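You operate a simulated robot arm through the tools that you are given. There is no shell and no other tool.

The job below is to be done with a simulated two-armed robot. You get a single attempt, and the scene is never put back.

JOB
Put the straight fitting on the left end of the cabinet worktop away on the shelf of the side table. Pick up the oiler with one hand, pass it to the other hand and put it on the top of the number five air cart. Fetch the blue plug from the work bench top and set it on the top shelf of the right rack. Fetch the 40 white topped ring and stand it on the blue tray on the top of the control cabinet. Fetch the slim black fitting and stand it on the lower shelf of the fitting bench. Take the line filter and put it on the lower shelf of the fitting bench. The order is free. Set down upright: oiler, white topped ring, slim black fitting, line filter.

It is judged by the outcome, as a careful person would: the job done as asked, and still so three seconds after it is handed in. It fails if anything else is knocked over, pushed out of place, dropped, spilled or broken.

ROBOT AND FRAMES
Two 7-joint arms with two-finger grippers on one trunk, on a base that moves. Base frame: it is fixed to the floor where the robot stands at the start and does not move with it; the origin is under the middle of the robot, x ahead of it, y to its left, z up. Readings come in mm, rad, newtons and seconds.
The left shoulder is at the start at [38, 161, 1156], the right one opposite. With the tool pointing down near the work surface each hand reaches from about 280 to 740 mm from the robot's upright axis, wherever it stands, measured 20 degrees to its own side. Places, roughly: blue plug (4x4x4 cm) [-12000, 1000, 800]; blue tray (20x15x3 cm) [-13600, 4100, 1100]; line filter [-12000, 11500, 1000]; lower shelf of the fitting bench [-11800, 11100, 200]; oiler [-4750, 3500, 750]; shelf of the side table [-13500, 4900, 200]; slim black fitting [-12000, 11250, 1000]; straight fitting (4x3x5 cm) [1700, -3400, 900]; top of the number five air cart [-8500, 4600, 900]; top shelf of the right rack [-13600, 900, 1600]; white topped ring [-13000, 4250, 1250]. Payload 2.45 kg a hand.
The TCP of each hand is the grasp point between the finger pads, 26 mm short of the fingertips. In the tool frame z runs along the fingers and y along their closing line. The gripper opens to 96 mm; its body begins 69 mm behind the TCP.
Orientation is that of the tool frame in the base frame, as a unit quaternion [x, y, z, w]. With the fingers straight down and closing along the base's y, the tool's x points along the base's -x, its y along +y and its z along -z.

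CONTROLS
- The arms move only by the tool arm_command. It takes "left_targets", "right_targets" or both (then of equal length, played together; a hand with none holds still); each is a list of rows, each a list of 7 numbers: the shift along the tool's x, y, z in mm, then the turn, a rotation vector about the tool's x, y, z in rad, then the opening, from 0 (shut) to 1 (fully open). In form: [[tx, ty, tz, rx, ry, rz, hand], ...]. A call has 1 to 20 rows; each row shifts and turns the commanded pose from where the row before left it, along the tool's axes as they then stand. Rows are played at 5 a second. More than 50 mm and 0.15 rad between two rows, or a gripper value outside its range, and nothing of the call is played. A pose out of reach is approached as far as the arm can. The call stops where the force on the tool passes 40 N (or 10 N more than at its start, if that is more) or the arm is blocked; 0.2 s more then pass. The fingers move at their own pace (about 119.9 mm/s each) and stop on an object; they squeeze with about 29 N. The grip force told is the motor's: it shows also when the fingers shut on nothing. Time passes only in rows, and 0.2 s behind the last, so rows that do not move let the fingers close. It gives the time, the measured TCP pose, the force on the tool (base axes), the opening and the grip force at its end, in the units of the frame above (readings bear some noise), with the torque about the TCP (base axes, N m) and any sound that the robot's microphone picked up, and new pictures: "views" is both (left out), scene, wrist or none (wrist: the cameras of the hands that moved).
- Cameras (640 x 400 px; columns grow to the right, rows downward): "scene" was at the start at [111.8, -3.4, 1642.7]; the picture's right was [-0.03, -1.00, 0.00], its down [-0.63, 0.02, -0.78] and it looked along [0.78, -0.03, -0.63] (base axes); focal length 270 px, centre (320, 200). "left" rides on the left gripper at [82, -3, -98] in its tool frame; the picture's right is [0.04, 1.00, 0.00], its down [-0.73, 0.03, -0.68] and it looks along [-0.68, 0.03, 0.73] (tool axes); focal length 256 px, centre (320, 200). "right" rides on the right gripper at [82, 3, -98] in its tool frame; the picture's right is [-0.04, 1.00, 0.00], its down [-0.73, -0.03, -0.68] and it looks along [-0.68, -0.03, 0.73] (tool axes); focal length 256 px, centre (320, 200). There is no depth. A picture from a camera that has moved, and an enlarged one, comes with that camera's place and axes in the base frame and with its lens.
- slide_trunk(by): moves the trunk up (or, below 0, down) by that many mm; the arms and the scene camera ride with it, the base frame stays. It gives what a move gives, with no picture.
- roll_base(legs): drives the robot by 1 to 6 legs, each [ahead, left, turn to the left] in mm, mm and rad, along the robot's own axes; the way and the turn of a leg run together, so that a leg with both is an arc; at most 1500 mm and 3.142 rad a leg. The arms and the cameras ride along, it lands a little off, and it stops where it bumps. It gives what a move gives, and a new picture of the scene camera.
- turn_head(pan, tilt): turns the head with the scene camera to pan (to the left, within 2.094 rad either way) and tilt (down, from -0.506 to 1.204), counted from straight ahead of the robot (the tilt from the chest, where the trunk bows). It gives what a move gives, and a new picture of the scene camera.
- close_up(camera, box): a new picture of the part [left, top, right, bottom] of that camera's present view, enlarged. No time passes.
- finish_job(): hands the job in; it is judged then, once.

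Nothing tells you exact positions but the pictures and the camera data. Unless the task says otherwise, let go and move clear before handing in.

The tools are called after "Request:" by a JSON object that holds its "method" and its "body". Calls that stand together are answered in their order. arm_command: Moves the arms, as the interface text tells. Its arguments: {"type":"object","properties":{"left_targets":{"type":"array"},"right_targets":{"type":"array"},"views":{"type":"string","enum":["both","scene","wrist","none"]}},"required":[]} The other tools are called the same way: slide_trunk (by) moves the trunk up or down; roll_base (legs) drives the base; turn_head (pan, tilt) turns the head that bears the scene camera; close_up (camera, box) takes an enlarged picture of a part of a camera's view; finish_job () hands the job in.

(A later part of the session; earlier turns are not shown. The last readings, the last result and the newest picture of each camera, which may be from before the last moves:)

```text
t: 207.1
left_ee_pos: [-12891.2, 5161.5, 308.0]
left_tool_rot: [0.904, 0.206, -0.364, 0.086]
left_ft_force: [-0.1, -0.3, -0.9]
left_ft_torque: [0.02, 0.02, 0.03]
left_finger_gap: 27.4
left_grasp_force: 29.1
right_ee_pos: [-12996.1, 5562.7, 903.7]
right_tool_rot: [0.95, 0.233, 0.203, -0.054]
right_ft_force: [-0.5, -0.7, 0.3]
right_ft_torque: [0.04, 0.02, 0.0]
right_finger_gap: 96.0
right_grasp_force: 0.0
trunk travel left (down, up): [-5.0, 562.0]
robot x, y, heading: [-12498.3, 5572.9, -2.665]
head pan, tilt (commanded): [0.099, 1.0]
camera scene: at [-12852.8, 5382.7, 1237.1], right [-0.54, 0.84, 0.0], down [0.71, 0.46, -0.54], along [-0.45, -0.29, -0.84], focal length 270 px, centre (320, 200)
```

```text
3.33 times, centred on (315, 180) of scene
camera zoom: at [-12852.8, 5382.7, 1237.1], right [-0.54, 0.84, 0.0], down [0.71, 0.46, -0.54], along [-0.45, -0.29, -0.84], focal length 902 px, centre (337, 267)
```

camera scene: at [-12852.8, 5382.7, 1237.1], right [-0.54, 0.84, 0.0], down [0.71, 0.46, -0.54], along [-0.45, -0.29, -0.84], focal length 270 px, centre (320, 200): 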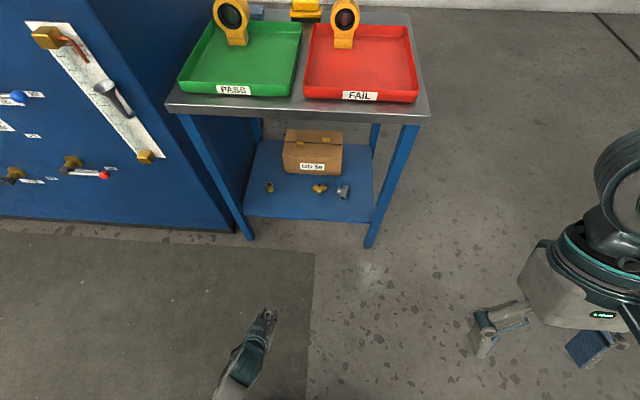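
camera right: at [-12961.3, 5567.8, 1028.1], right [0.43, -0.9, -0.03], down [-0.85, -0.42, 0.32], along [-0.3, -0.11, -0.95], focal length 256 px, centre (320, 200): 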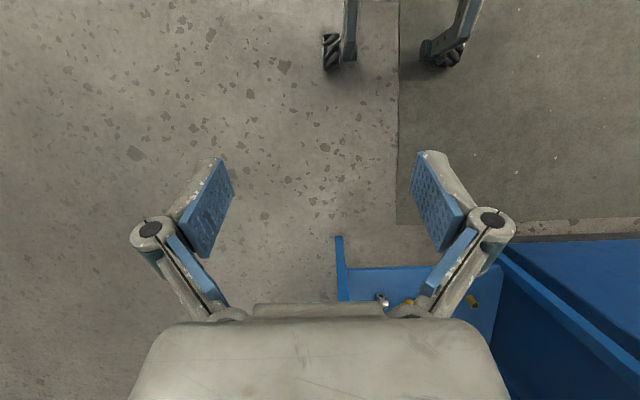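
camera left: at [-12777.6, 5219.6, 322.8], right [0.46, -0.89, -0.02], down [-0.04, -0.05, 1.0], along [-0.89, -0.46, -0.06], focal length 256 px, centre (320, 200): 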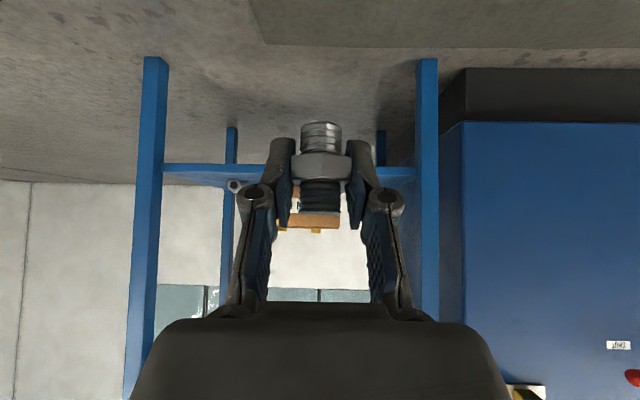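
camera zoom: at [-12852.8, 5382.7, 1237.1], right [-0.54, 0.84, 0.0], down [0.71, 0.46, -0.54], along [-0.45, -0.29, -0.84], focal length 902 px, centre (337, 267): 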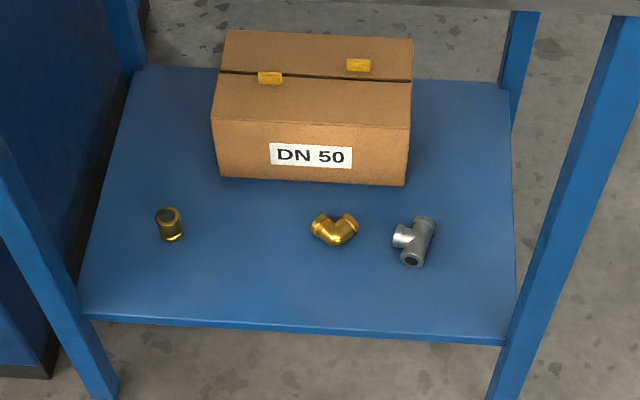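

Shelf top is at about z = 234 and the free gap centre is at about [-13337, 4933]. I roll 300 mm forward with the hand low in front of the shelf.

Request:
{"method": "roll_base", "body": {"legs": [[300, 0, 0]]}}

Request:
{"method": "arm_command", "body": {"left_targets": [[0, 0, 0, 0, 0, 0, 0]], "views": "both"}}

```text
t: 209.2
left_ee_pos: [-13162.1, 5019.5, 309.1]
left_tool_rot: [0.904, 0.208, -0.364, 0.086]
left_ft_force: [-0.4, -0.3, -1.3]
left_ft_torque: [-0.02, 0.01, -0.01]
left_finger_gap: 27.1
left_grasp_force: 29.0
right_ee_pos: [-13270.1, 5419.1, 903.8]
right_tool_rot: [0.949, 0.235, 0.203, -0.054]
right_ft_force: [-0.4, 0.7, 0.0]
right_ft_torque: [0.02, -0.07, 0.0]
right_finger_gap: 96.0
right_grasp_force: 0.1
trunk travel left (down, up): [-5.0, 562.0]
robot x, y, heading: [-12765.7, 5435.7, -2.66]
head pan, tilt (commanded): [0.099, 1.0]
camera scene: at [-13125.1, 5240.5, 1236.7], right [-0.55, 0.84, 0.0], down [0.71, 0.46, -0.53], along [-0.45, -0.29, -0.85], focal length 270 px, centre (320, 200)
```

scene: 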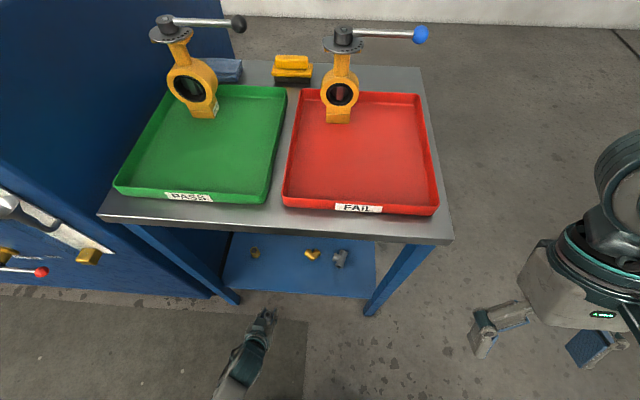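

```text
t: 209.6
left_ee_pos: [-13160.0, 5019.6, 311.6]
left_tool_rot: [0.903, 0.208, -0.366, 0.088]
left_ft_force: [-0.3, -0.4, -0.2]
left_ft_torque: [0.01, -0.03, 0.01]
left_finger_gap: 27.1
left_grasp_force: 28.7
right_ee_pos: [-13266.2, 5421.7, 906.6]
right_tool_rot: [0.949, 0.235, 0.201, -0.054]
right_ft_force: [0.1, -0.5, 0.2]
right_ft_torque: [0.0, 0.01, 0.01]
right_finger_gap: 96.2
right_grasp_force: 0.0
trunk travel left (down, up): [-5.0, 562.0]
robot x, y, heading: [-12767.2, 5431.1, -2.666]
head pan, tilt (commanded): [0.099, 1.0]
camera scene: at [-13124.8, 5240.6, 1236.8], right [-0.55, 0.84, 0.0], down [0.71, 0.46, -0.53], along [-0.45, -0.29, -0.84], focal length 270 px, centre (320, 200)
camera left: at [-13046.7, 5078.3, 324.9], right [0.46, -0.89, -0.02], down [-0.04, -0.05, 1.0], along [-0.89, -0.46, -0.05], focal length 256 px, centre (320, 200)
```

scene: 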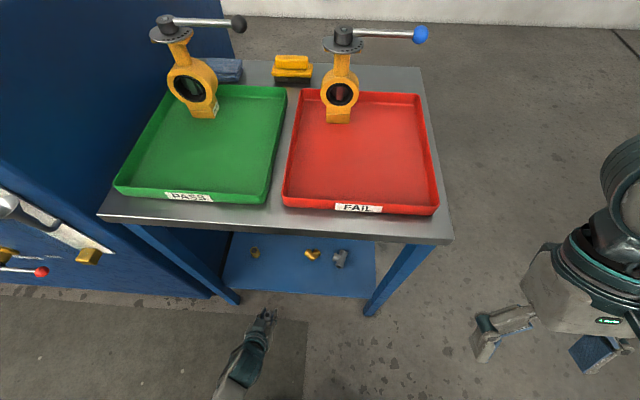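
left: 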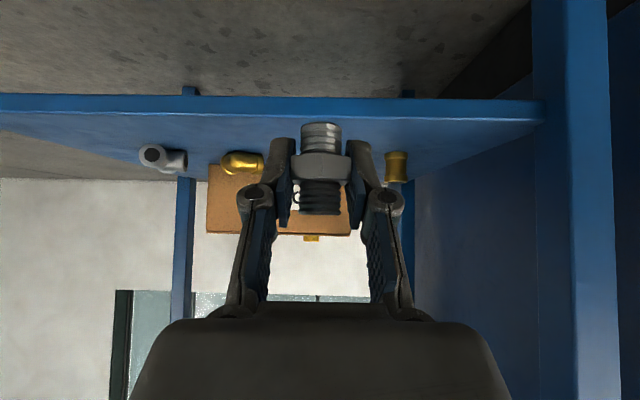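

Lined up: the gap between the brass pieces is right ahead. I move the hand 197 mm forward over the spot.

Request:
{"method": "arm_command", "body": {"left_targets": [[-33.3, 0, 36.4, 0, 0, 0, 0], [-33.3, 0, 36.4, 0, 0, 0, 0], [-33.3, 0, 36.4, 0, 0, 0, 0], [-33.3, 0, 36.4, 0, 0, 0, 0], [0, 0, 0, 0, 0, 0, 0]], "views": "both"}}

```text
t: 210.8
left_ee_pos: [-13339.9, 4936.0, 302.7]
left_tool_rot: [0.903, 0.207, -0.366, 0.087]
left_ft_force: [-0.9, 0.0, -1.8]
left_ft_torque: [-0.01, 0.0, 0.0]
left_finger_gap: 27.3
left_grasp_force: 29.0
right_ee_pos: [-13265.4, 5422.5, 907.6]
right_tool_rot: [0.949, 0.236, 0.2, -0.054]
right_ft_force: [0.4, -0.3, -0.4]
right_ft_torque: [-0.02, -0.04, -0.01]
right_finger_gap: 96.0
right_grasp_force: 0.0
trunk travel left (down, up): [-5.0, 562.0]
robot x, y, heading: [-12765.3, 5433.6, -2.666]
head pan, tilt (commanded): [0.099, 1.0]
camera scene: at [-13125.6, 5240.5, 1236.6], right [-0.55, 0.84, 0.0], down [0.71, 0.46, -0.53], along [-0.45, -0.29, -0.85], focal length 270 px, centre (320, 200)
camera left: at [-13226.8, 4994.6, 315.1], right [0.46, -0.89, -0.02], down [-0.04, -0.04, 1.0], along [-0.89, -0.46, -0.05], focal length 256 px, centre (320, 200)
```

scene: 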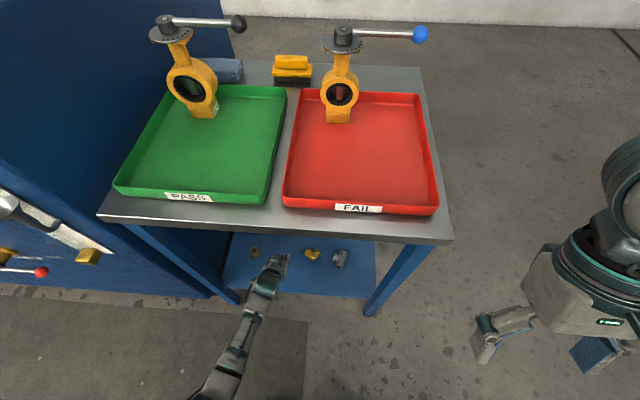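
left: 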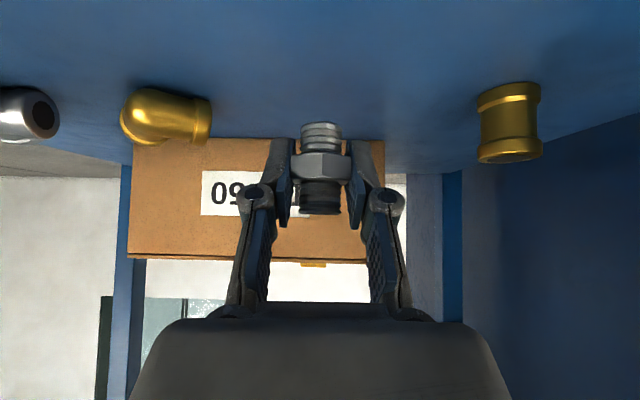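

Request:
{"method": "arm_command", "body": {"left_targets": [[10.5, 0, 10.8, 0, 0, 0, 0], [7, 0, 7.2, 0, 0, 0, 0], [2.1, 0, 2.15, 0, 0, 0, 0], [0, 0, 0, 0, 0, 0, 0]], "views": "wrist"}}

```text
t: 211.8
left_ee_pos: [-13338.8, 4933.7, 274.5]
left_tool_rot: [0.903, 0.208, -0.366, 0.087]
left_ft_force: [1.0, -0.3, -1.4]
left_ft_torque: [0.0, 0.04, -0.04]
left_finger_gap: 26.9
left_grasp_force: 28.7
right_ee_pos: [-13265.6, 5421.1, 906.4]
right_tool_rot: [0.95, 0.235, 0.2, -0.053]
right_ft_force: [0.1, -0.8, 1.6]
right_ft_torque: [-0.02, -0.02, -0.03]
right_finger_gap: 96.0
right_grasp_force: 0.1
trunk travel left (down, up): [-5.0, 562.0]
robot x, y, heading: [-12764.9, 5436.3, -2.666]
head pan, tilt (commanded): [0.099, 1.0]
camera left: at [-13225.3, 4992.1, 286.0], right [0.46, -0.89, -0.02], down [-0.04, -0.04, 1.0], along [-0.89, -0.46, -0.05], focal length 256 px, centre (320, 200)
```

left: 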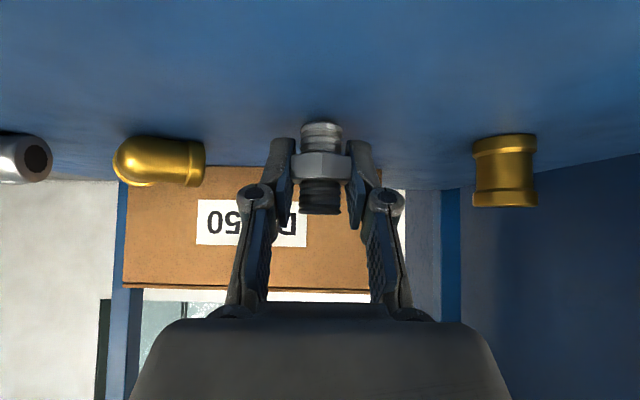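

Request:
{"method": "arm_command", "body": {"left_targets": [[1.4, 0, 1.43, 0, 0, 0, 0], [1.4, 0, 1.43, 0, 0, 0, 0], [0, 0, 0, 0, 0, 0, 0]], "views": "none"}}

Request:
{"method": "arm_command", "body": {"left_targets": [[1.4, 0, 1.43, 0, 0, 0, 0], [0, 0, 0, 0, 0, 0, 0]], "views": "none"}}

Request:
{"method": "arm_command", "body": {"left_targets": [[1.4, 0, 1.43, 0, 0, 0, 0], [0, 0, 0, 0, 0, 0, 0]], "views": "wrist"}}

```text
t: 212.6
left_ee_pos: [-13338.7, 4932.5, 269.2]
left_tool_rot: [0.903, 0.207, -0.367, 0.087]
left_ft_force: [-1.0, -0.7, 1.2]
left_ft_torque: [0.0, 0.01, 0.02]
left_finger_gap: 27.5
left_grasp_force: 28.3
right_ee_pos: [-13265.5, 5423.0, 906.0]
right_tool_rot: [0.95, 0.235, 0.2, -0.054]
right_ft_force: [-0.6, -0.3, 0.2]
right_ft_torque: [0.01, 0.02, -0.01]
right_finger_gap: 95.9
right_grasp_force: 0.1
trunk travel left (down, up): [-5.0, 562.0]
robot x, y, heading: [-12767.4, 5437.2, -2.666]
head pan, tilt (commanded): [0.099, 1.0]
```

```text
t: 213.2
left_ee_pos: [-13338.2, 4931.7, 270.1]
left_tool_rot: [0.902, 0.208, -0.369, 0.087]
left_ft_force: [1.0, 0.4, 11.5]
left_ft_torque: [0.1, -0.15, 0.01]
left_finger_gap: 27.3
left_grasp_force: 29.1
right_ee_pos: [-13263.7, 5422.7, 908.9]
right_tool_rot: [0.95, 0.235, 0.201, -0.053]
right_ft_force: [0.1, -0.2, -0.3]
right_ft_torque: [0.02, 0.0, -0.03]
right_finger_gap: 96.0
right_grasp_force: 0.1
trunk travel left (down, up): [-5.0, 562.0]
robot x, y, heading: [-12770.7, 5435.7, -2.66]
head pan, tilt (commanded): [0.099, 1.0]
```

```text
t: 213.8
left_ee_pos: [-13338.2, 4932.2, 270.3]
left_tool_rot: [0.902, 0.207, -0.369, 0.088]
left_ft_force: [2.7, 1.3, 21.0]
left_ft_torque: [0.12, -0.18, 0.07]
left_finger_gap: 27.3
left_grasp_force: 29.0
right_ee_pos: [-13264.8, 5423.4, 907.6]
right_tool_rot: [0.95, 0.235, 0.199, -0.054]
right_ft_force: [-0.3, -0.7, 1.1]
right_ft_torque: [-0.01, 0.0, -0.03]
right_finger_gap: 96.0
right_grasp_force: 0.0
trunk travel left (down, up): [-5.0, 562.0]
robot x, y, heading: [-12770.1, 5433.8, -2.663]
head pan, tilt (commanded): [0.099, 1.0]
camera left: at [-13225.2, 4991.2, 281.4], right [0.46, -0.89, -0.02], down [-0.03, -0.04, 1.0], along [-0.89, -0.46, -0.05], focal length 256 px, centre (320, 200)
```

left: 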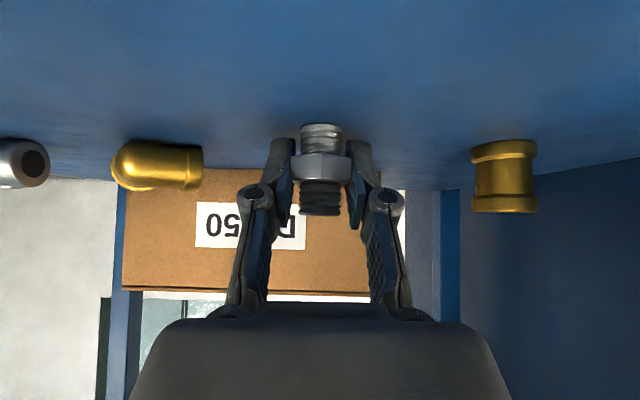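

The fitting rests on the shelf (contact force felt). I relieve the pressure a little, open the fingers partly and back straight out.

Request:
{"method": "arm_command", "body": {"left_targets": [[-1.6, 0, -1.6, 0, 0, 0, 0], [0, 0, 0, 0, 0, 0, 0.35], [0, 0, 0, 0, 0, 0, 0.5], [0, 0, 0, 0, 0, 0, 0.5], [0, 0, 0, 0, 0, 0, 0.5]], "views": "wrist"}}

```text
t: 215.0
left_ee_pos: [-13337.3, 4933.4, 266.7]
left_tool_rot: [0.903, 0.208, -0.365, 0.087]
left_ft_force: [0.3, -1.0, -0.1]
left_ft_torque: [0.02, 0.03, 0.01]
left_finger_gap: 48.0
left_grasp_force: 0.0
right_ee_pos: [-13266.2, 5422.4, 906.3]
right_tool_rot: [0.95, 0.235, 0.201, -0.054]
right_ft_force: [0.0, -0.8, 0.1]
right_ft_torque: [0.02, -0.02, -0.02]
right_finger_gap: 96.0
right_grasp_force: 0.1
trunk travel left (down, up): [-5.0, 562.0]
robot x, y, heading: [-12767.6, 5434.1, -2.666]
head pan, tilt (commanded): [0.099, 1.0]
camera left: at [-13223.7, 4992.4, 279.5], right [0.46, -0.89, -0.02], down [-0.04, -0.05, 1.0], along [-0.88, -0.46, -0.06], focal length 256 px, centre (320, 200)
```

left: 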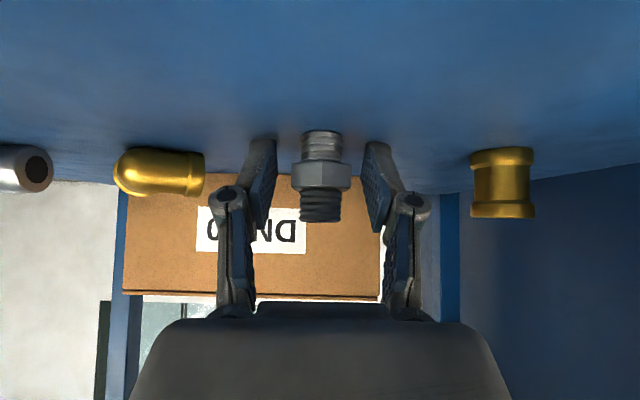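

It stands upright on its own. Retreating along the tool axis, then back clear of the table.

Request:
{"method": "arm_command", "body": {"left_targets": [[0, 0, -30, 0, 0, 0, 0.5], [0, 0, -45, 0, 0, 0, 0.5], [0, 0, -45, 0, 0, 0, 0.5], [0, 0, -45, 0, 0, 0, 0.5], [35, 0, -35, 0, 0, 0, 0.5], [35, 0, -35, 0, 0, 0, 0.5], [35, 0, -35, 0, 0, 0, 0.5], [0, 0, 0, 0, 0, 0, 0.5]], "views": "both"}}

```text
t: 216.8
left_ee_pos: [-13099.0, 5046.4, 388.8]
left_tool_rot: [0.903, 0.207, -0.366, 0.087]
left_ft_force: [1.1, 0.1, -0.4]
left_ft_torque: [-0.02, -0.03, 0.03]
left_finger_gap: 48.2
left_grasp_force: 0.0
right_ee_pos: [-13265.6, 5420.7, 905.7]
right_tool_rot: [0.949, 0.235, 0.201, -0.054]
right_ft_force: [-0.8, -0.3, 0.9]
right_ft_torque: [0.02, -0.02, -0.02]
right_finger_gap: 95.9
right_grasp_force: 0.1
trunk travel left (down, up): [-5.0, 562.0]
robot x, y, heading: [-12770.8, 5436.3, -2.66]
head pan, tilt (commanded): [0.099, 1.0]
camera scene: at [-13124.1, 5241.3, 1237.1], right [-0.55, 0.84, 0.0], down [0.71, 0.46, -0.54], along [-0.45, -0.29, -0.84], focal length 270 px, centre (320, 200)
camera left: at [-12986.4, 5105.4, 401.0], right [0.46, -0.89, -0.02], down [-0.04, -0.04, 1.0], along [-0.89, -0.46, -0.05], focal length 256 px, centre (320, 200)
```

scene: 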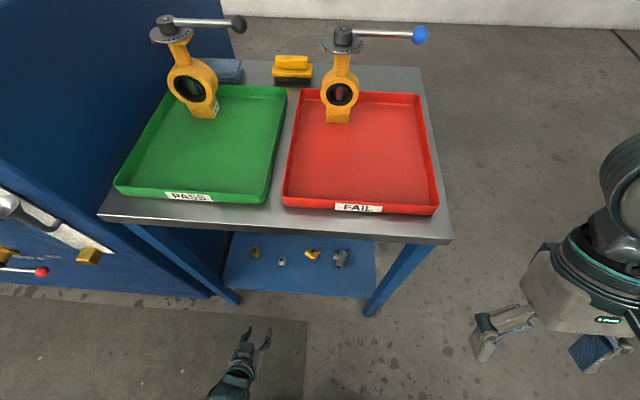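
left: 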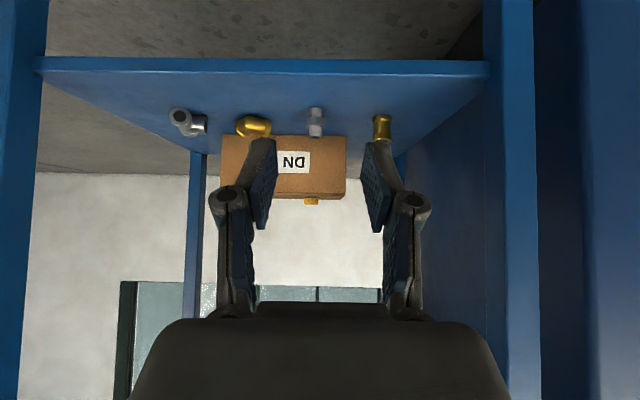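

The straight fitting stands on the shelf between the brass pieces. Next is the 40 white-topped ring on the control cabinet, so I back away, raise the trunk again and move in front of the cabinet.

Request:
{"method": "roll_base", "body": {"legs": [[-450, 0, 0]]}}

Request:
{"method": "slide_trunk", "body": {"by": 320}}

Request:
{"method": "turn_head", "body": {"pan": 0.5, "tilt": 0.4}}

```text
t: 219.5
left_ee_pos: [-12702.8, 5253.2, 388.5]
left_tool_rot: [0.903, 0.206, -0.367, 0.087]
left_ft_force: [0.2, 0.3, 0.2]
left_ft_torque: [-0.02, -0.04, 0.02]
left_finger_gap: 48.1
left_grasp_force: 0.2
right_ee_pos: [-12866.5, 5631.1, 907.4]
right_tool_rot: [0.95, 0.233, 0.2, -0.054]
right_ft_force: [-0.4, 0.9, -0.3]
right_ft_torque: [-0.02, 0.0, 0.03]
right_finger_gap: 95.7
right_grasp_force: 0.1
trunk travel left (down, up): [-5.0, 562.0]
robot x, y, heading: [-12369.3, 5640.0, -2.665]
head pan, tilt (commanded): [0.099, 1.0]
camera scene: at [-12724.8, 5449.1, 1237.5], right [-0.54, 0.84, 0.0], down [0.71, 0.46, -0.54], along [-0.45, -0.29, -0.84], focal length 270 px, centre (320, 200)
```

scene: 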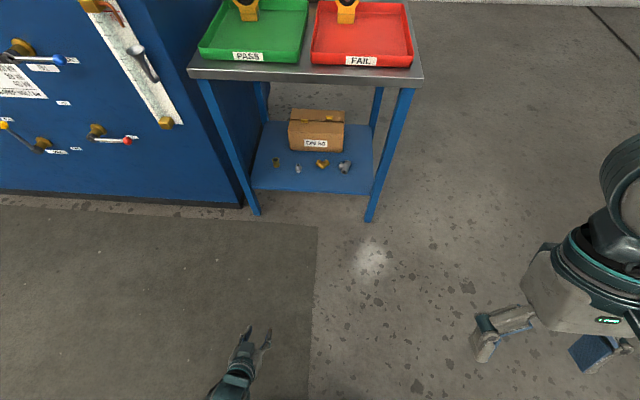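

```text
t: 222.7
left_ee_pos: [-12700.8, 5255.9, 709.9]
left_tool_rot: [0.903, 0.206, -0.368, 0.086]
left_ft_force: [0.0, 0.3, 0.4]
left_ft_torque: [0.05, 0.0, 0.02]
left_finger_gap: 47.6
left_grasp_force: 0.1
right_ee_pos: [-12862.7, 5633.0, 1229.2]
right_tool_rot: [0.951, 0.233, 0.198, -0.053]
right_ft_force: [-0.9, -0.8, 0.0]
right_ft_torque: [0.0, 0.02, 0.01]
right_finger_gap: 95.8
right_grasp_force: 0.2
trunk travel left (down, up): [-325.0, 242.0]
robot x, y, heading: [-12371.0, 5640.7, -2.662]
head pan, tilt (commanded): [0.099, 1.0]
```

```text
t: 223.7
left_ee_pos: [-12701.2, 5254.4, 710.6]
left_tool_rot: [0.903, 0.205, -0.368, 0.086]
left_ft_force: [-0.5, 0.5, -0.3]
left_ft_torque: [0.0, -0.01, 0.01]
left_finger_gap: 47.6
left_grasp_force: 0.0
right_ee_pos: [-12862.4, 5631.5, 1229.4]
right_tool_rot: [0.951, 0.233, 0.198, -0.053]
right_ft_force: [0.2, 0.8, 0.1]
right_ft_torque: [-0.04, -0.03, -0.01]
right_finger_gap: 96.3
right_grasp_force: 0.0
trunk travel left (down, up): [-325.0, 242.0]
robot x, y, heading: [-12365.7, 5640.5, -2.663]
head pan, tilt (commanded): [0.499, 0.4]
camera scene: at [-12438.7, 5554.2, 1667.5], right [-0.83, 0.56, 0.0], down [0.22, 0.32, -0.92], along [-0.52, -0.76, -0.39], focal length 270 px, centre (320, 200)
```

scene: 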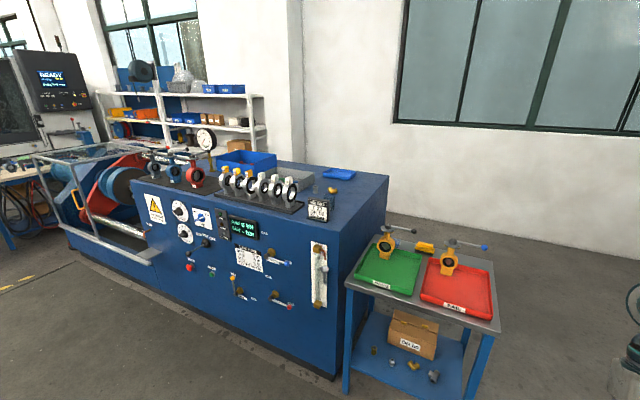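

Request:
{"method": "close_up", "body": {"camera": "scene", "box": [200, 145, 360, 245]}}

Request:
{"method": "close_up", "body": {"camera": "scene", "box": [212, 158, 308, 218]}}

```text
4.00 times, centred on (280, 195) of scene
camera zoom: at [-12438.7, 5554.2, 1667.5], right [-0.83, 0.56, 0.0], down [0.22, 0.32, -0.92], along [-0.52, -0.76, -0.39], focal length 1082 px, centre (480, 220)
```

zoom: 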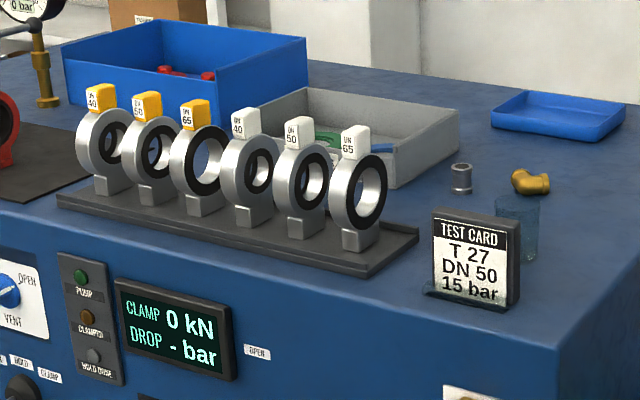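

```text
6.67 times, centred on (260, 188) of scene
camera zoom: at [-12438.7, 5554.2, 1667.5], right [-0.83, 0.56, 0.0], down [0.22, 0.32, -0.92], along [-0.52, -0.76, -0.39], focal length 1804 px, centre (720, 280)
```

zoom: 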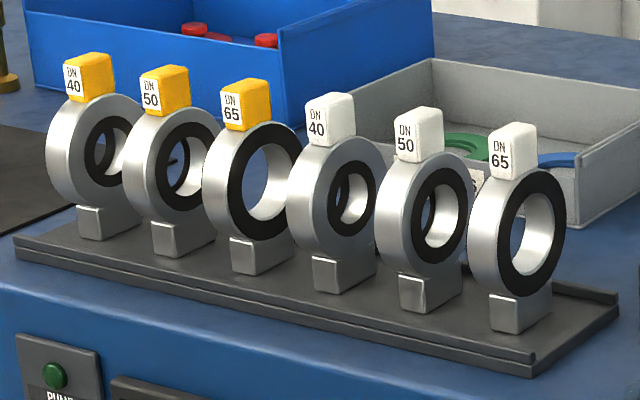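

The target is clear: fourth in the row, white block marked DN 40. Its faces point sideways, so I'll grip the white block with fingers closing front-to-back. First I raise the trunk and bring both hands to tidy vertical poses.

Request:
{"method": "slide_trunk", "body": {"by": 160}}

Request:
{"method": "arm_command", "body": {"left_targets": [[-33, 0, -34, 0, 0, 0, 0.6], [-30, 0, -36, 0, 0.13, 0, 0.8], [-26, 0, -39, 0, 0.13, 0, 1], [-20, 0, -42, 0, 0.13, 0, 1], [-14, 0, -45, 0, 0.13, 0, 1], [-8, 0, -46, 0, 0.13, 0, 1], [0, 0, -47, 0, 0.12, 0, 1], [0, 0, -47, 0, 0, 0, 1], [0, 0, -47, 0, 0, 0, 1], [0, 0, 0, 0, 0, 0, 1]], "right_targets": [[0, 0, 0, 0, -0.14, 0, 1], [0, 0, 0, 0, -0.14, 0, 1], [0, 0, 0, 0, -0.13, 0, 1], [0, 0, 0, 0, 0, 0, 1], [0, 0, 0, 0, 0, 0, 1], [0, 0, 0, 0, 0, 0, 1], [0, 0, 0, 0, 0, 0, 1], [0, 0, 0, 0, 0, 0, 1], [0, 0, 0, 0, 0, 0, 1], [0, 0, 0, 0, 0, 0, 1]], "views": "scene"}}

```text
t: 225.5
left_ee_pos: [-12701.6, 5254.9, 869.7]
left_tool_rot: [0.903, 0.205, -0.369, 0.086]
left_ft_force: [-1.0, -1.4, 0.6]
left_ft_torque: [0.0, 0.01, 0.0]
left_finger_gap: 48.4
left_grasp_force: 0.1
right_ee_pos: [-12862.9, 5632.1, 1389.8]
right_tool_rot: [0.95, 0.234, 0.198, -0.053]
right_ft_force: [-0.6, -0.2, 0.3]
right_ft_torque: [0.01, 0.02, -0.04]
right_finger_gap: 96.0
right_grasp_force: 0.1
trunk travel left (down, up): [-485.0, 82.0]
robot x, y, heading: [-12366.4, 5639.5, -2.665]
head pan, tilt (commanded): [0.499, 0.4]
```

```text
t: 227.7
left_ee_pos: [-12772.7, 5154.5, 1105.0]
left_tool_rot: [0.973, 0.229, -0.034, 0.014]
left_ft_force: [0.5, -0.9, -0.3]
left_ft_torque: [-0.03, 0.01, 0.04]
left_finger_gap: 96.0
left_grasp_force: 0.1
left hand out of reach, approached as far as the arm can: row 4, 5, 6, 7, 8, 9
right_ee_pos: [-12864.7, 5633.2, 1388.4]
right_tool_rot: [0.971, 0.238, 0.001, -0.004]
right_ft_force: [0.3, -0.1, 0.3]
right_ft_torque: [0.01, 0.0, 0.03]
right_finger_gap: 96.0
right_grasp_force: 0.1
trunk travel left (down, up): [-485.0, 82.0]
robot x, y, heading: [-12370.1, 5642.0, -2.663]
head pan, tilt (commanded): [0.499, 0.4]
camera scene: at [-12412.1, 5570.5, 1827.4], right [-0.83, 0.56, 0.0], down [0.22, 0.32, -0.92], along [-0.52, -0.76, -0.39], focal length 270 px, centre (320, 200)
```

scene: 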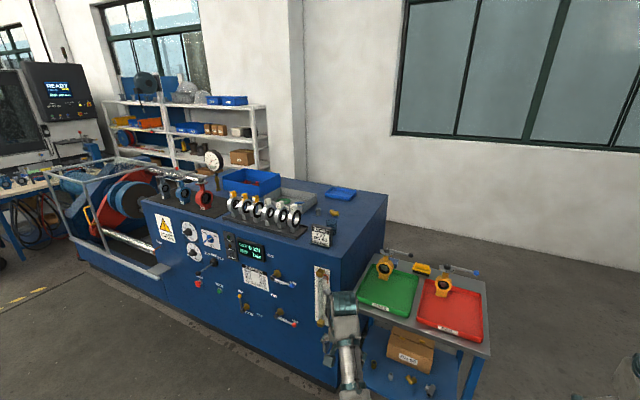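

The left hand is now vertical, but reported out of reach partway (z 1105). I'll test moving it up from here with small steps.

Request:
{"method": "arm_command", "body": {"left_targets": [[0, 0, -30, 0, 0, 0, 1], [0, 0, -30, 0, 0, 0, 1], [0, 0, 0, 0, 0, 0, 1]], "views": "wrist"}}

```text
t: 228.5
left_ee_pos: [-12781.3, 5138.8, 1158.8]
left_tool_rot: [0.972, 0.231, -0.037, 0.015]
left_ft_force: [-0.2, 0.1, 0.1]
left_ft_torque: [0.02, -0.03, 0.02]
left_finger_gap: 95.9
left_grasp_force: 0.1
left hand out of reach, approached as far as the arm can: row 1, 2
right_ee_pos: [-12863.9, 5631.7, 1389.1]
right_tool_rot: [0.971, 0.239, 0.001, -0.005]
right_ft_force: [1.4, 0.2, -0.9]
right_ft_torque: [0.0, 0.01, -0.01]
right_finger_gap: 95.8
right_grasp_force: 0.0
trunk travel left (down, up): [-485.0, 82.0]
robot x, y, heading: [-12368.4, 5639.3, -2.666]
head pan, tilt (commanded): [0.499, 0.4]
camera left: at [-12703.6, 5182.5, 1249.3], right [0.48, -0.88, 0.01], down [-0.6, -0.32, 0.73], along [-0.64, -0.36, -0.68], focal length 256 px, centre (320, 200)
```

left: 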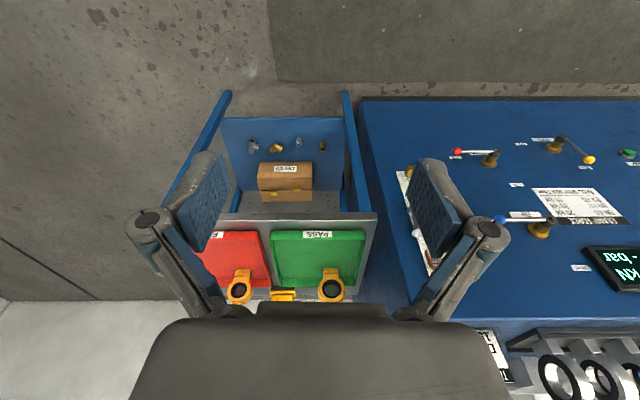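

Request:
{"method": "arm_command", "body": {"left_targets": [[0, 0, -45, 0, 0, 0, 1], [0, 0, -45, 0, 0, 0, 1], [0, 0, -45, 0, 0, 0, 1], [0, 0, -45, 0, 0, 0, 1], [0, 0, 0, 0, 0, 0, 1]], "views": "none"}}

```text
t: 229.7
left_ee_pos: [-12782.3, 5131.7, 1333.8]
left_tool_rot: [0.973, 0.229, -0.035, 0.015]
left_ft_force: [-0.1, 0.8, -0.8]
left_ft_torque: [0.03, -0.01, -0.01]
left_finger_gap: 95.7
left_grasp_force: 0.1
left hand out of reach, approached as far as the arm can: row 1, 2, 3
right_ee_pos: [-12863.9, 5632.9, 1388.8]
right_tool_rot: [0.971, 0.239, 0.001, -0.004]
right_ft_force: [0.2, 0.3, -0.7]
right_ft_torque: [-0.03, -0.02, -0.01]
right_finger_gap: 96.0
right_grasp_force: 0.0
trunk travel left (down, up): [-485.0, 82.0]
robot x, y, heading: [-12367.4, 5645.0, -2.666]
head pan, tilt (commanded): [0.499, 0.4]
```

Now within reach again. I try the 90° yaw of the left hand so that the fingers will close front-to-back.

Request:
{"method": "arm_command", "body": {"left_targets": [[0, 0, 0, 0.0, 0.07, 0, 1], [0, 0, 0, 0, 0, 0.143, 1], [0, 0, 0, 0, 0, 0.143, 1], [0, 0, 0, 0, 0, 0.143, 1], [0, 0, 0, 0, 0, 0.143, 1], [0, 0, 0, 0, 0, 0.143, 1], [0, 0, 0, 0, 0, 0.143, 1], [0, 0, 0, 0, 0, 0.143, 1], [0, 0, 0, 0, 0, 0.143, 1], [0, 0, 0, 0, 0, 0.143, 1], [0, 0, 0, 0, 0, 0.143, 1], [0, 0, 0, 0, 0, 0.141, 1], [0, 0, 0, 0, 0, 0, 1]], "views": "wrist"}}

```text
t: 232.5
left_ee_pos: [-12782.9, 5128.5, 1335.8]
left_tool_rot: [0.85, -0.526, 0.004, 0.007]
left_ft_force: [0.0, 0.1, -0.4]
left_ft_torque: [-0.05, -0.02, -0.03]
left_finger_gap: 95.6
left_grasp_force: 0.1
right_ee_pos: [-12864.5, 5632.5, 1389.3]
right_tool_rot: [0.971, 0.239, 0.001, -0.004]
right_ft_force: [0.0, 0.3, -0.1]
right_ft_torque: [0.01, -0.02, 0.01]
right_finger_gap: 96.1
right_grasp_force: 0.0
trunk travel left (down, up): [-485.0, 82.0]
robot x, y, heading: [-12369.1, 5642.7, -2.669]
head pan, tilt (commanded): [0.499, 0.4]
camera left: at [-12742.0, 5058.6, 1434.1], right [-0.88, -0.48, 0.01], down [-0.35, 0.65, 0.67], along [-0.33, 0.58, -0.74], focal length 256 px, centre (320, 200)
```

left: 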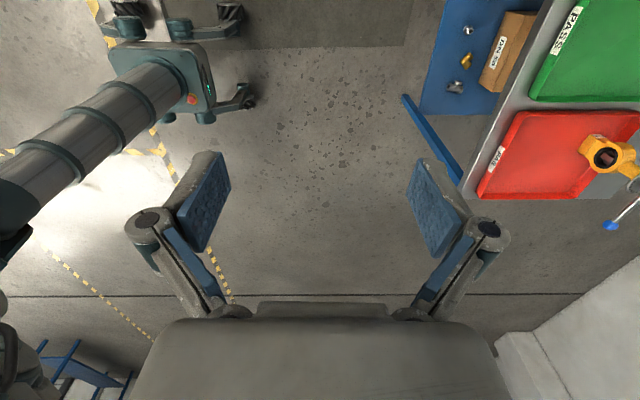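

The yaw works and the fingers now close front-to-back. I strafe left and roll up to the control cabinet, stopping a bit short to check.

Request:
{"method": "roll_base", "body": {"legs": [[0, 717, 0], [400, 0, 0]]}}

Request:
{"method": "turn_head", "body": {"pan": 0.35, "tilt": 0.7}}

Request:
{"method": "arm_command", "body": {"left_targets": [[0, 0, 0, 0, 0, 0, 1]], "views": "wrist"}}

```text
t: 238.5
left_ee_pos: [-12822.4, 4325.0, 1336.8]
left_tool_rot: [0.847, -0.531, 0.002, 0.007]
left_ft_force: [-0.2, -0.9, -0.1]
left_ft_torque: [-0.01, -0.02, 0.0]
left_finger_gap: 96.0
left_grasp_force: 0.1
right_ee_pos: [-12896.1, 4829.5, 1390.7]
right_tool_rot: [0.973, 0.231, 0.0, -0.004]
right_ft_force: [0.4, 0.5, 0.0]
right_ft_torque: [0.02, 0.02, -0.01]
right_finger_gap: 95.9
right_grasp_force: 0.0
trunk travel left (down, up): [-485.0, 82.0]
robot x, y, heading: [-12401.3, 4826.2, -2.682]
head pan, tilt (commanded): [0.499, 0.4]
camera scene: at [-12443.1, 4760.5, 1827.6], right [-0.82, 0.58, 0.0], down [0.23, 0.32, -0.92], along [-0.53, -0.75, -0.39], focal length 270 px, centre (320, 200)
```

scene: 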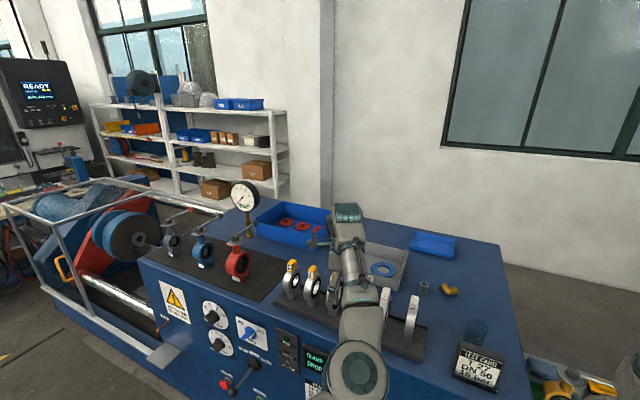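

```text
t: 239.3
left_ee_pos: [-12821.6, 4321.4, 1337.1]
left_tool_rot: [0.847, -0.532, 0.002, 0.007]
left_ft_force: [0.3, 0.3, -0.7]
left_ft_torque: [-0.02, 0.03, 0.0]
left_finger_gap: 95.9
left_grasp_force: 0.0
right_ee_pos: [-12892.6, 4827.2, 1392.2]
right_tool_rot: [0.973, 0.231, -0.001, -0.005]
right_ft_force: [0.3, -0.1, 0.5]
right_ft_torque: [0.01, -0.01, -0.04]
right_finger_gap: 95.9
right_grasp_force: 0.0
trunk travel left (down, up): [-485.0, 82.0]
robot x, y, heading: [-12399.8, 4829.6, -2.682]
head pan, tilt (commanded): [0.351, 0.7]
camera scene: at [-12449.7, 4767.2, 1800.5], right [-0.72, 0.69, 0.0], down [0.45, 0.47, -0.76], along [-0.53, -0.55, -0.65], focal length 270 px, centre (320, 200)
```

scene: 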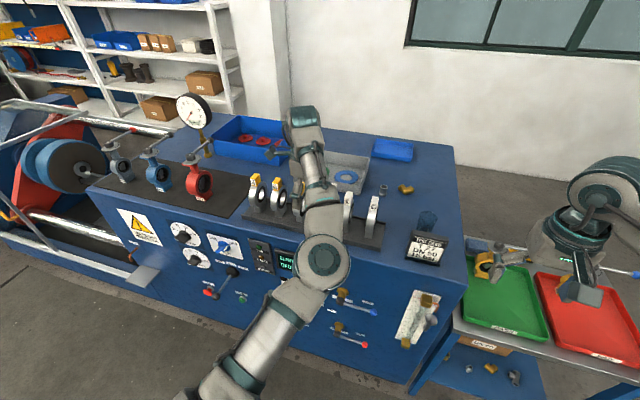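

```text
t: 239.7
left_ee_pos: [-12824.0, 4329.1, 1338.6]
left_tool_rot: [0.847, -0.532, 0.004, 0.006]
left_ft_force: [-0.2, 0.7, -0.5]
left_ft_torque: [-0.03, -0.03, 0.03]
left_finger_gap: 96.2
left_grasp_force: 0.0
right_ee_pos: [-12896.4, 4834.2, 1391.4]
right_tool_rot: [0.973, 0.231, 0.0, -0.003]
right_ft_force: [-0.5, 0.2, 0.9]
right_ft_torque: [-0.05, -0.01, 0.0]
right_finger_gap: 96.0
right_grasp_force: 0.0
trunk travel left (down, up): [-485.0, 82.0]
robot x, y, heading: [-12401.7, 4826.1, -2.679]
head pan, tilt (commanded): [0.351, 0.7]
camera left: at [-12784.2, 4258.5, 1437.5], right [-0.88, -0.47, 0.01], down [-0.34, 0.66, 0.67], along [-0.32, 0.59, -0.74], focal length 256 px, centre (320, 200)
```

left: 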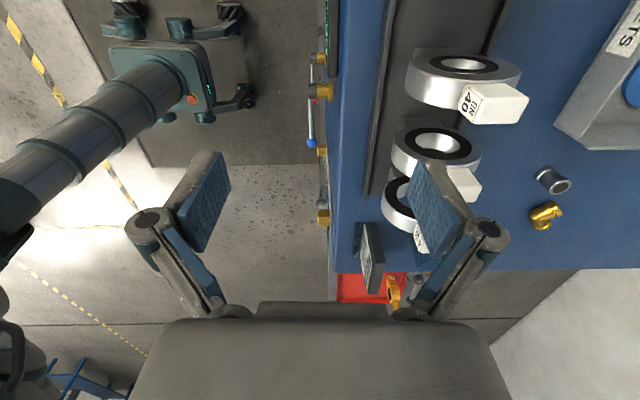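

Request:
{"method": "close_up", "body": {"camera": "left", "box": [380, 30, 560, 142]}}

Request:
{"method": "close_up", "body": {"camera": "scene", "box": [230, 90, 400, 240]}}

```text
3.56 times, centred on (470, 86) of left
camera zoom: at [-12784.2, 4258.5, 1437.5], right [-0.88, -0.47, 0.01], down [-0.34, 0.66, 0.67], along [-0.32, 0.59, -0.74], focal length 910 px, centre (-213, 605)
```

zoom: 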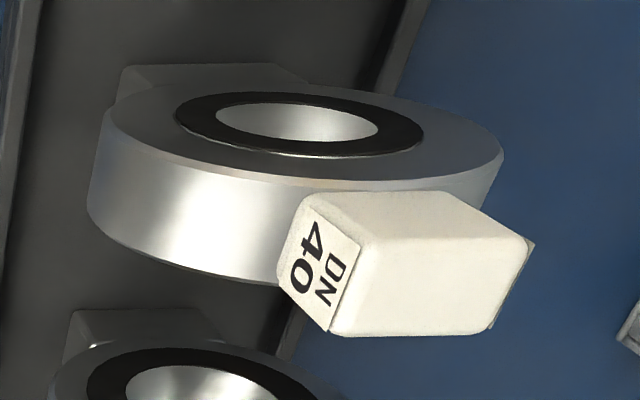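

```text
2.67 times, centred on (315, 165) of scene
camera zoom: at [-12453.8, 4776.9, 1800.6], right [-0.72, 0.69, 0.0], down [0.45, 0.47, -0.76], along [-0.52, -0.55, -0.65], focal length 721 px, centre (333, 293)
```

zoom: 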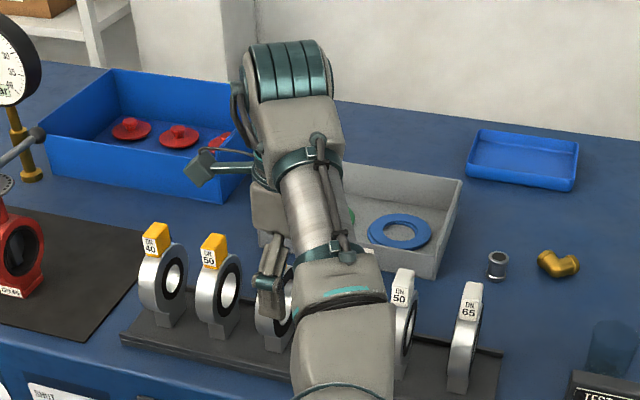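

I've confirmed the DN 40 white block at about [-12946, 4264], top near z = 1247. I roll 100 mm forward, then fine-position with the arm.

Request:
{"method": "roll_base", "body": {"legs": [[100, 0, 0]]}}

Request:
{"method": "arm_command", "body": {"left_targets": [[5, 38, 0, 0, 0, 0, 1], [0, 0, 30, 0, 0, 0, 1], [0, 0, 0, 0, 0, 0, 1]], "views": "both"}}

```text
t: 240.8
left_ee_pos: [-12906.7, 4287.6, 1341.5]
left_tool_rot: [0.847, -0.532, 0.001, 0.008]
left_ft_force: [-0.3, 1.2, -0.1]
left_ft_torque: [-0.03, 0.01, 0.01]
left_finger_gap: 96.2
left_grasp_force: 0.1
right_ee_pos: [-12978.5, 4792.0, 1393.6]
right_tool_rot: [0.973, 0.23, -0.003, -0.002]
right_ft_force: [0.3, 0.0, 0.7]
right_ft_torque: [0.02, 0.02, 0.0]
right_finger_gap: 96.1
right_grasp_force: 0.1
trunk travel left (down, up): [-485.0, 82.0]
robot x, y, heading: [-12489.1, 4784.8, -2.686]
head pan, tilt (commanded): [0.351, 0.7]
camera scene: at [-12532.6, 4738.4, 1801.2], right [-0.72, 0.69, 0.0], down [0.44, 0.46, -0.77], along [-0.53, -0.56, -0.64], focal length 270 px, centre (320, 200)
```

scene: 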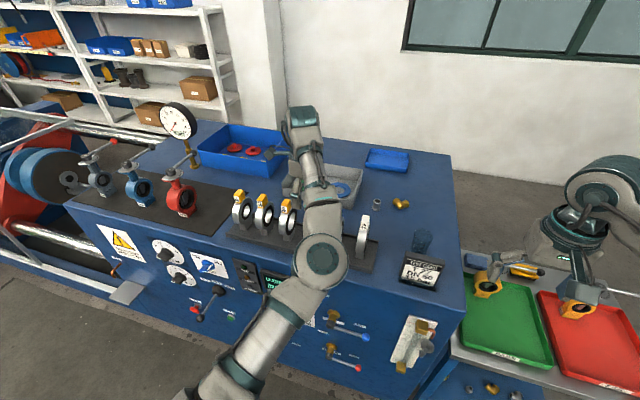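

```text
t: 241.6
left_ee_pos: [-12942.5, 4263.0, 1310.2]
left_tool_rot: [0.846, -0.533, 0.002, 0.007]
left_ft_force: [0.5, 1.3, 0.4]
left_ft_torque: [-0.02, -0.02, -0.01]
left_finger_gap: 95.9
left_grasp_force: 0.1
right_ee_pos: [-12981.2, 4790.3, 1392.6]
right_tool_rot: [0.973, 0.23, -0.002, -0.003]
right_ft_force: [-0.1, -0.1, -0.4]
right_ft_torque: [-0.01, -0.01, 0.02]
right_finger_gap: 96.0
right_grasp_force: 0.1
trunk travel left (down, up): [-485.0, 82.0]
robot x, y, heading: [-12492.8, 4787.6, -2.683]
head pan, tilt (commanded): [0.351, 0.7]
camera scene: at [-12542.0, 4732.1, 1800.6], right [-0.72, 0.69, 0.0], down [0.45, 0.47, -0.76], along [-0.53, -0.55, -0.65], focal length 270 px, centre (320, 200)
camera left: at [-12903.8, 4192.0, 1407.9], right [-0.88, -0.47, 0.01], down [-0.34, 0.66, 0.67], along [-0.32, 0.59, -0.74], focal length 256 px, centre (320, 200)
```

scene: 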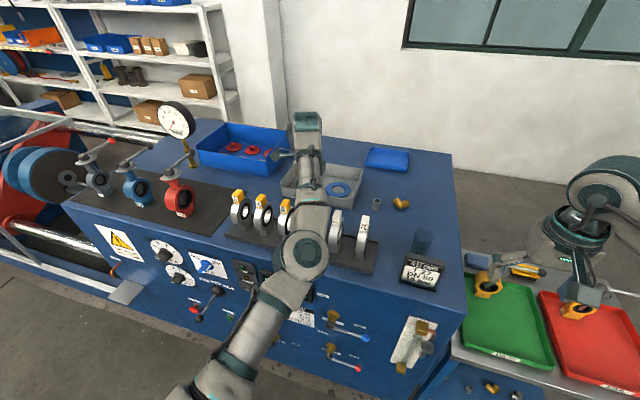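
left: 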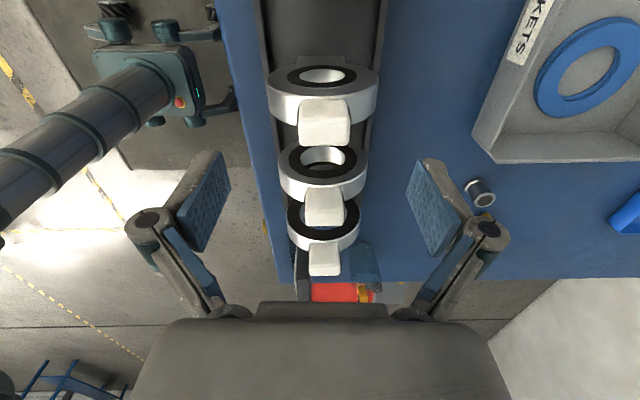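

Request:
{"method": "close_up", "body": {"camera": "left", "box": [250, 50, 400, 144]}}

```text
4.26 times, centred on (325, 97) of left
camera zoom: at [-12903.8, 4192.0, 1407.9], right [-0.88, -0.47, 0.01], down [-0.34, 0.66, 0.67], along [-0.32, 0.59, -0.74], focal length 1089 px, centre (299, 638)
```

zoom: 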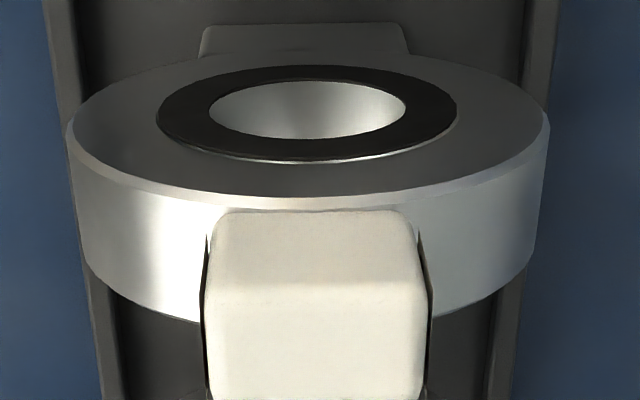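

Aligned within 3 mm. Descending to grip the white block just above the ring's rim.

Request:
{"method": "arm_command", "body": {"left_targets": [[-2, 3, 0, 0, 0, 0, 1], [0, 0, 35, 0, 0, 0, 1], [0, 0, 25, 0, 0, 0, 1], [0, 0, 12, 0, 0, 0, 1], [0, 0, 0, 0, 0, 0, 1]], "views": "wrist"}}

```text
t: 242.8
left_ee_pos: [-12945.4, 4261.1, 1238.4]
left_tool_rot: [0.846, -0.533, 0.001, 0.008]
left_ft_force: [0.2, 0.6, -0.7]
left_ft_torque: [-0.02, 0.02, -0.01]
left_finger_gap: 96.1
left_grasp_force: 0.1
right_ee_pos: [-12980.9, 4788.7, 1393.7]
right_tool_rot: [0.973, 0.23, -0.003, -0.003]
right_ft_force: [0.4, 0.3, 0.2]
right_ft_torque: [0.01, 0.03, -0.01]
right_finger_gap: 96.2
right_grasp_force: 0.0
trunk travel left (down, up): [-485.0, 82.0]
robot x, y, heading: [-12490.8, 4784.3, -2.683]
head pan, tilt (commanded): [0.351, 0.7]
camera left: at [-12905.9, 4190.7, 1337.2], right [-0.88, -0.47, 0.01], down [-0.34, 0.66, 0.67], along [-0.32, 0.59, -0.74], focal length 256 px, centre (320, 200)
```

left: 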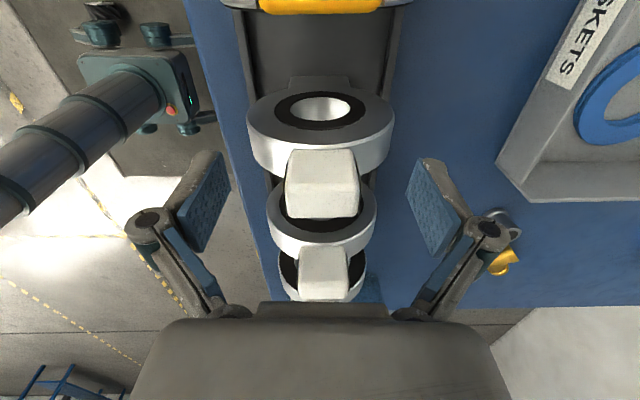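

Request:
{"method": "close_up", "body": {"camera": "left", "box": [230, 80, 410, 230]}}

Request:
{"method": "close_up", "body": {"camera": "scene", "box": [220, 170, 380, 270]}}

```text
2.67 times, centred on (320, 155) of left
camera zoom: at [-12905.9, 4190.7, 1337.2], right [-0.88, -0.47, 0.01], down [-0.34, 0.66, 0.67], along [-0.32, 0.59, -0.74], focal length 683 px, centre (320, 320)
```

zoom: 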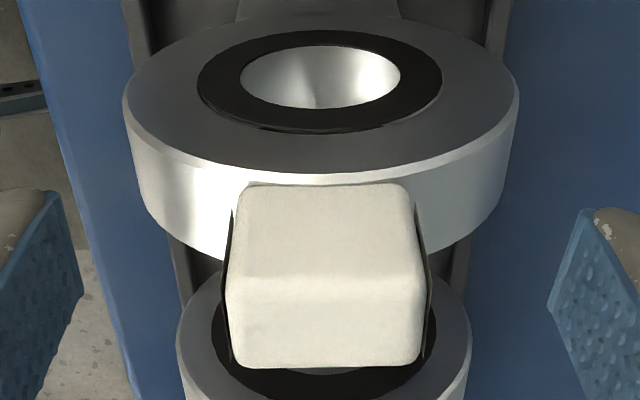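

```text
4.00 times, centred on (300, 220) of scene
camera zoom: at [-12541.6, 4731.5, 1800.6], right [-0.72, 0.69, 0.0], down [0.45, 0.47, -0.76], along [-0.53, -0.55, -0.65], focal length 1082 px, centre (400, 120)
```

zoom: 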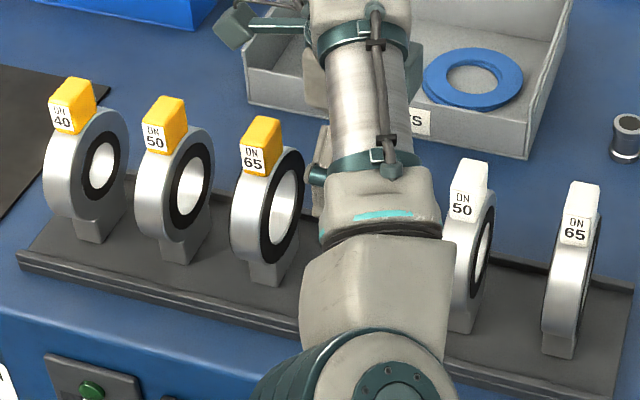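

The ring's rim top is at about z = 1224 with the block above it to 1254, so I raise the hand 15 mm to keep fingertips off the rim, then close.

Request:
{"method": "arm_command", "body": {"left_targets": [[0, 0, -15, 0, 0, 0, 1], [0, 0, 0, 0, 0, 0, 0.6], [0, 0, 0, 0, 0, 0, 0.3], [0, 0, 0, 0, 0, 0, 0], [0, 0, 0, 0, 0, 0, 0], [0, 0, 0, 0, 0, 0, 0]], "views": "wrist"}}

```text
t: 244.2
left_ee_pos: [-12945.7, 4257.8, 1253.8]
left_tool_rot: [0.846, -0.533, 0.001, 0.008]
left_ft_force: [-0.8, -1.4, 3.4]
left_ft_torque: [-0.16, -0.11, 0.0]
left_finger_gap: 35.9
left_grasp_force: 29.0
right_ee_pos: [-12980.4, 4785.8, 1392.0]
right_tool_rot: [0.973, 0.23, -0.002, -0.003]
right_ft_force: [-0.1, 0.0, 0.7]
right_ft_torque: [0.0, 0.03, -0.02]
right_finger_gap: 96.0
right_grasp_force: 0.1
trunk travel left (down, up): [-485.0, 82.0]
robot x, y, heading: [-12487.7, 4783.2, -2.681]
head pan, tilt (commanded): [0.351, 0.7]
camera left: at [-12905.7, 4187.9, 1352.1], right [-0.88, -0.47, 0.01], down [-0.34, 0.66, 0.67], along [-0.32, 0.59, -0.74], focal length 256 px, centre (320, 200)
```

left: 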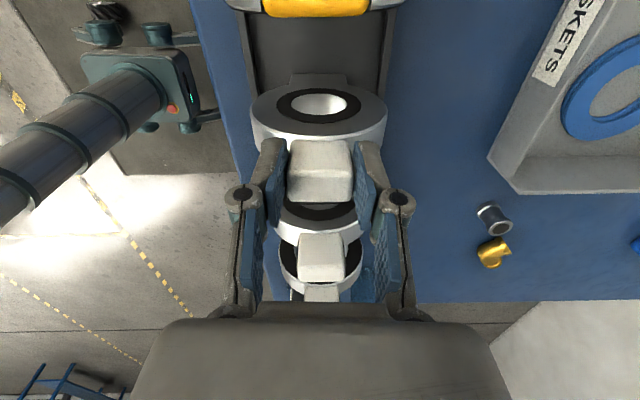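

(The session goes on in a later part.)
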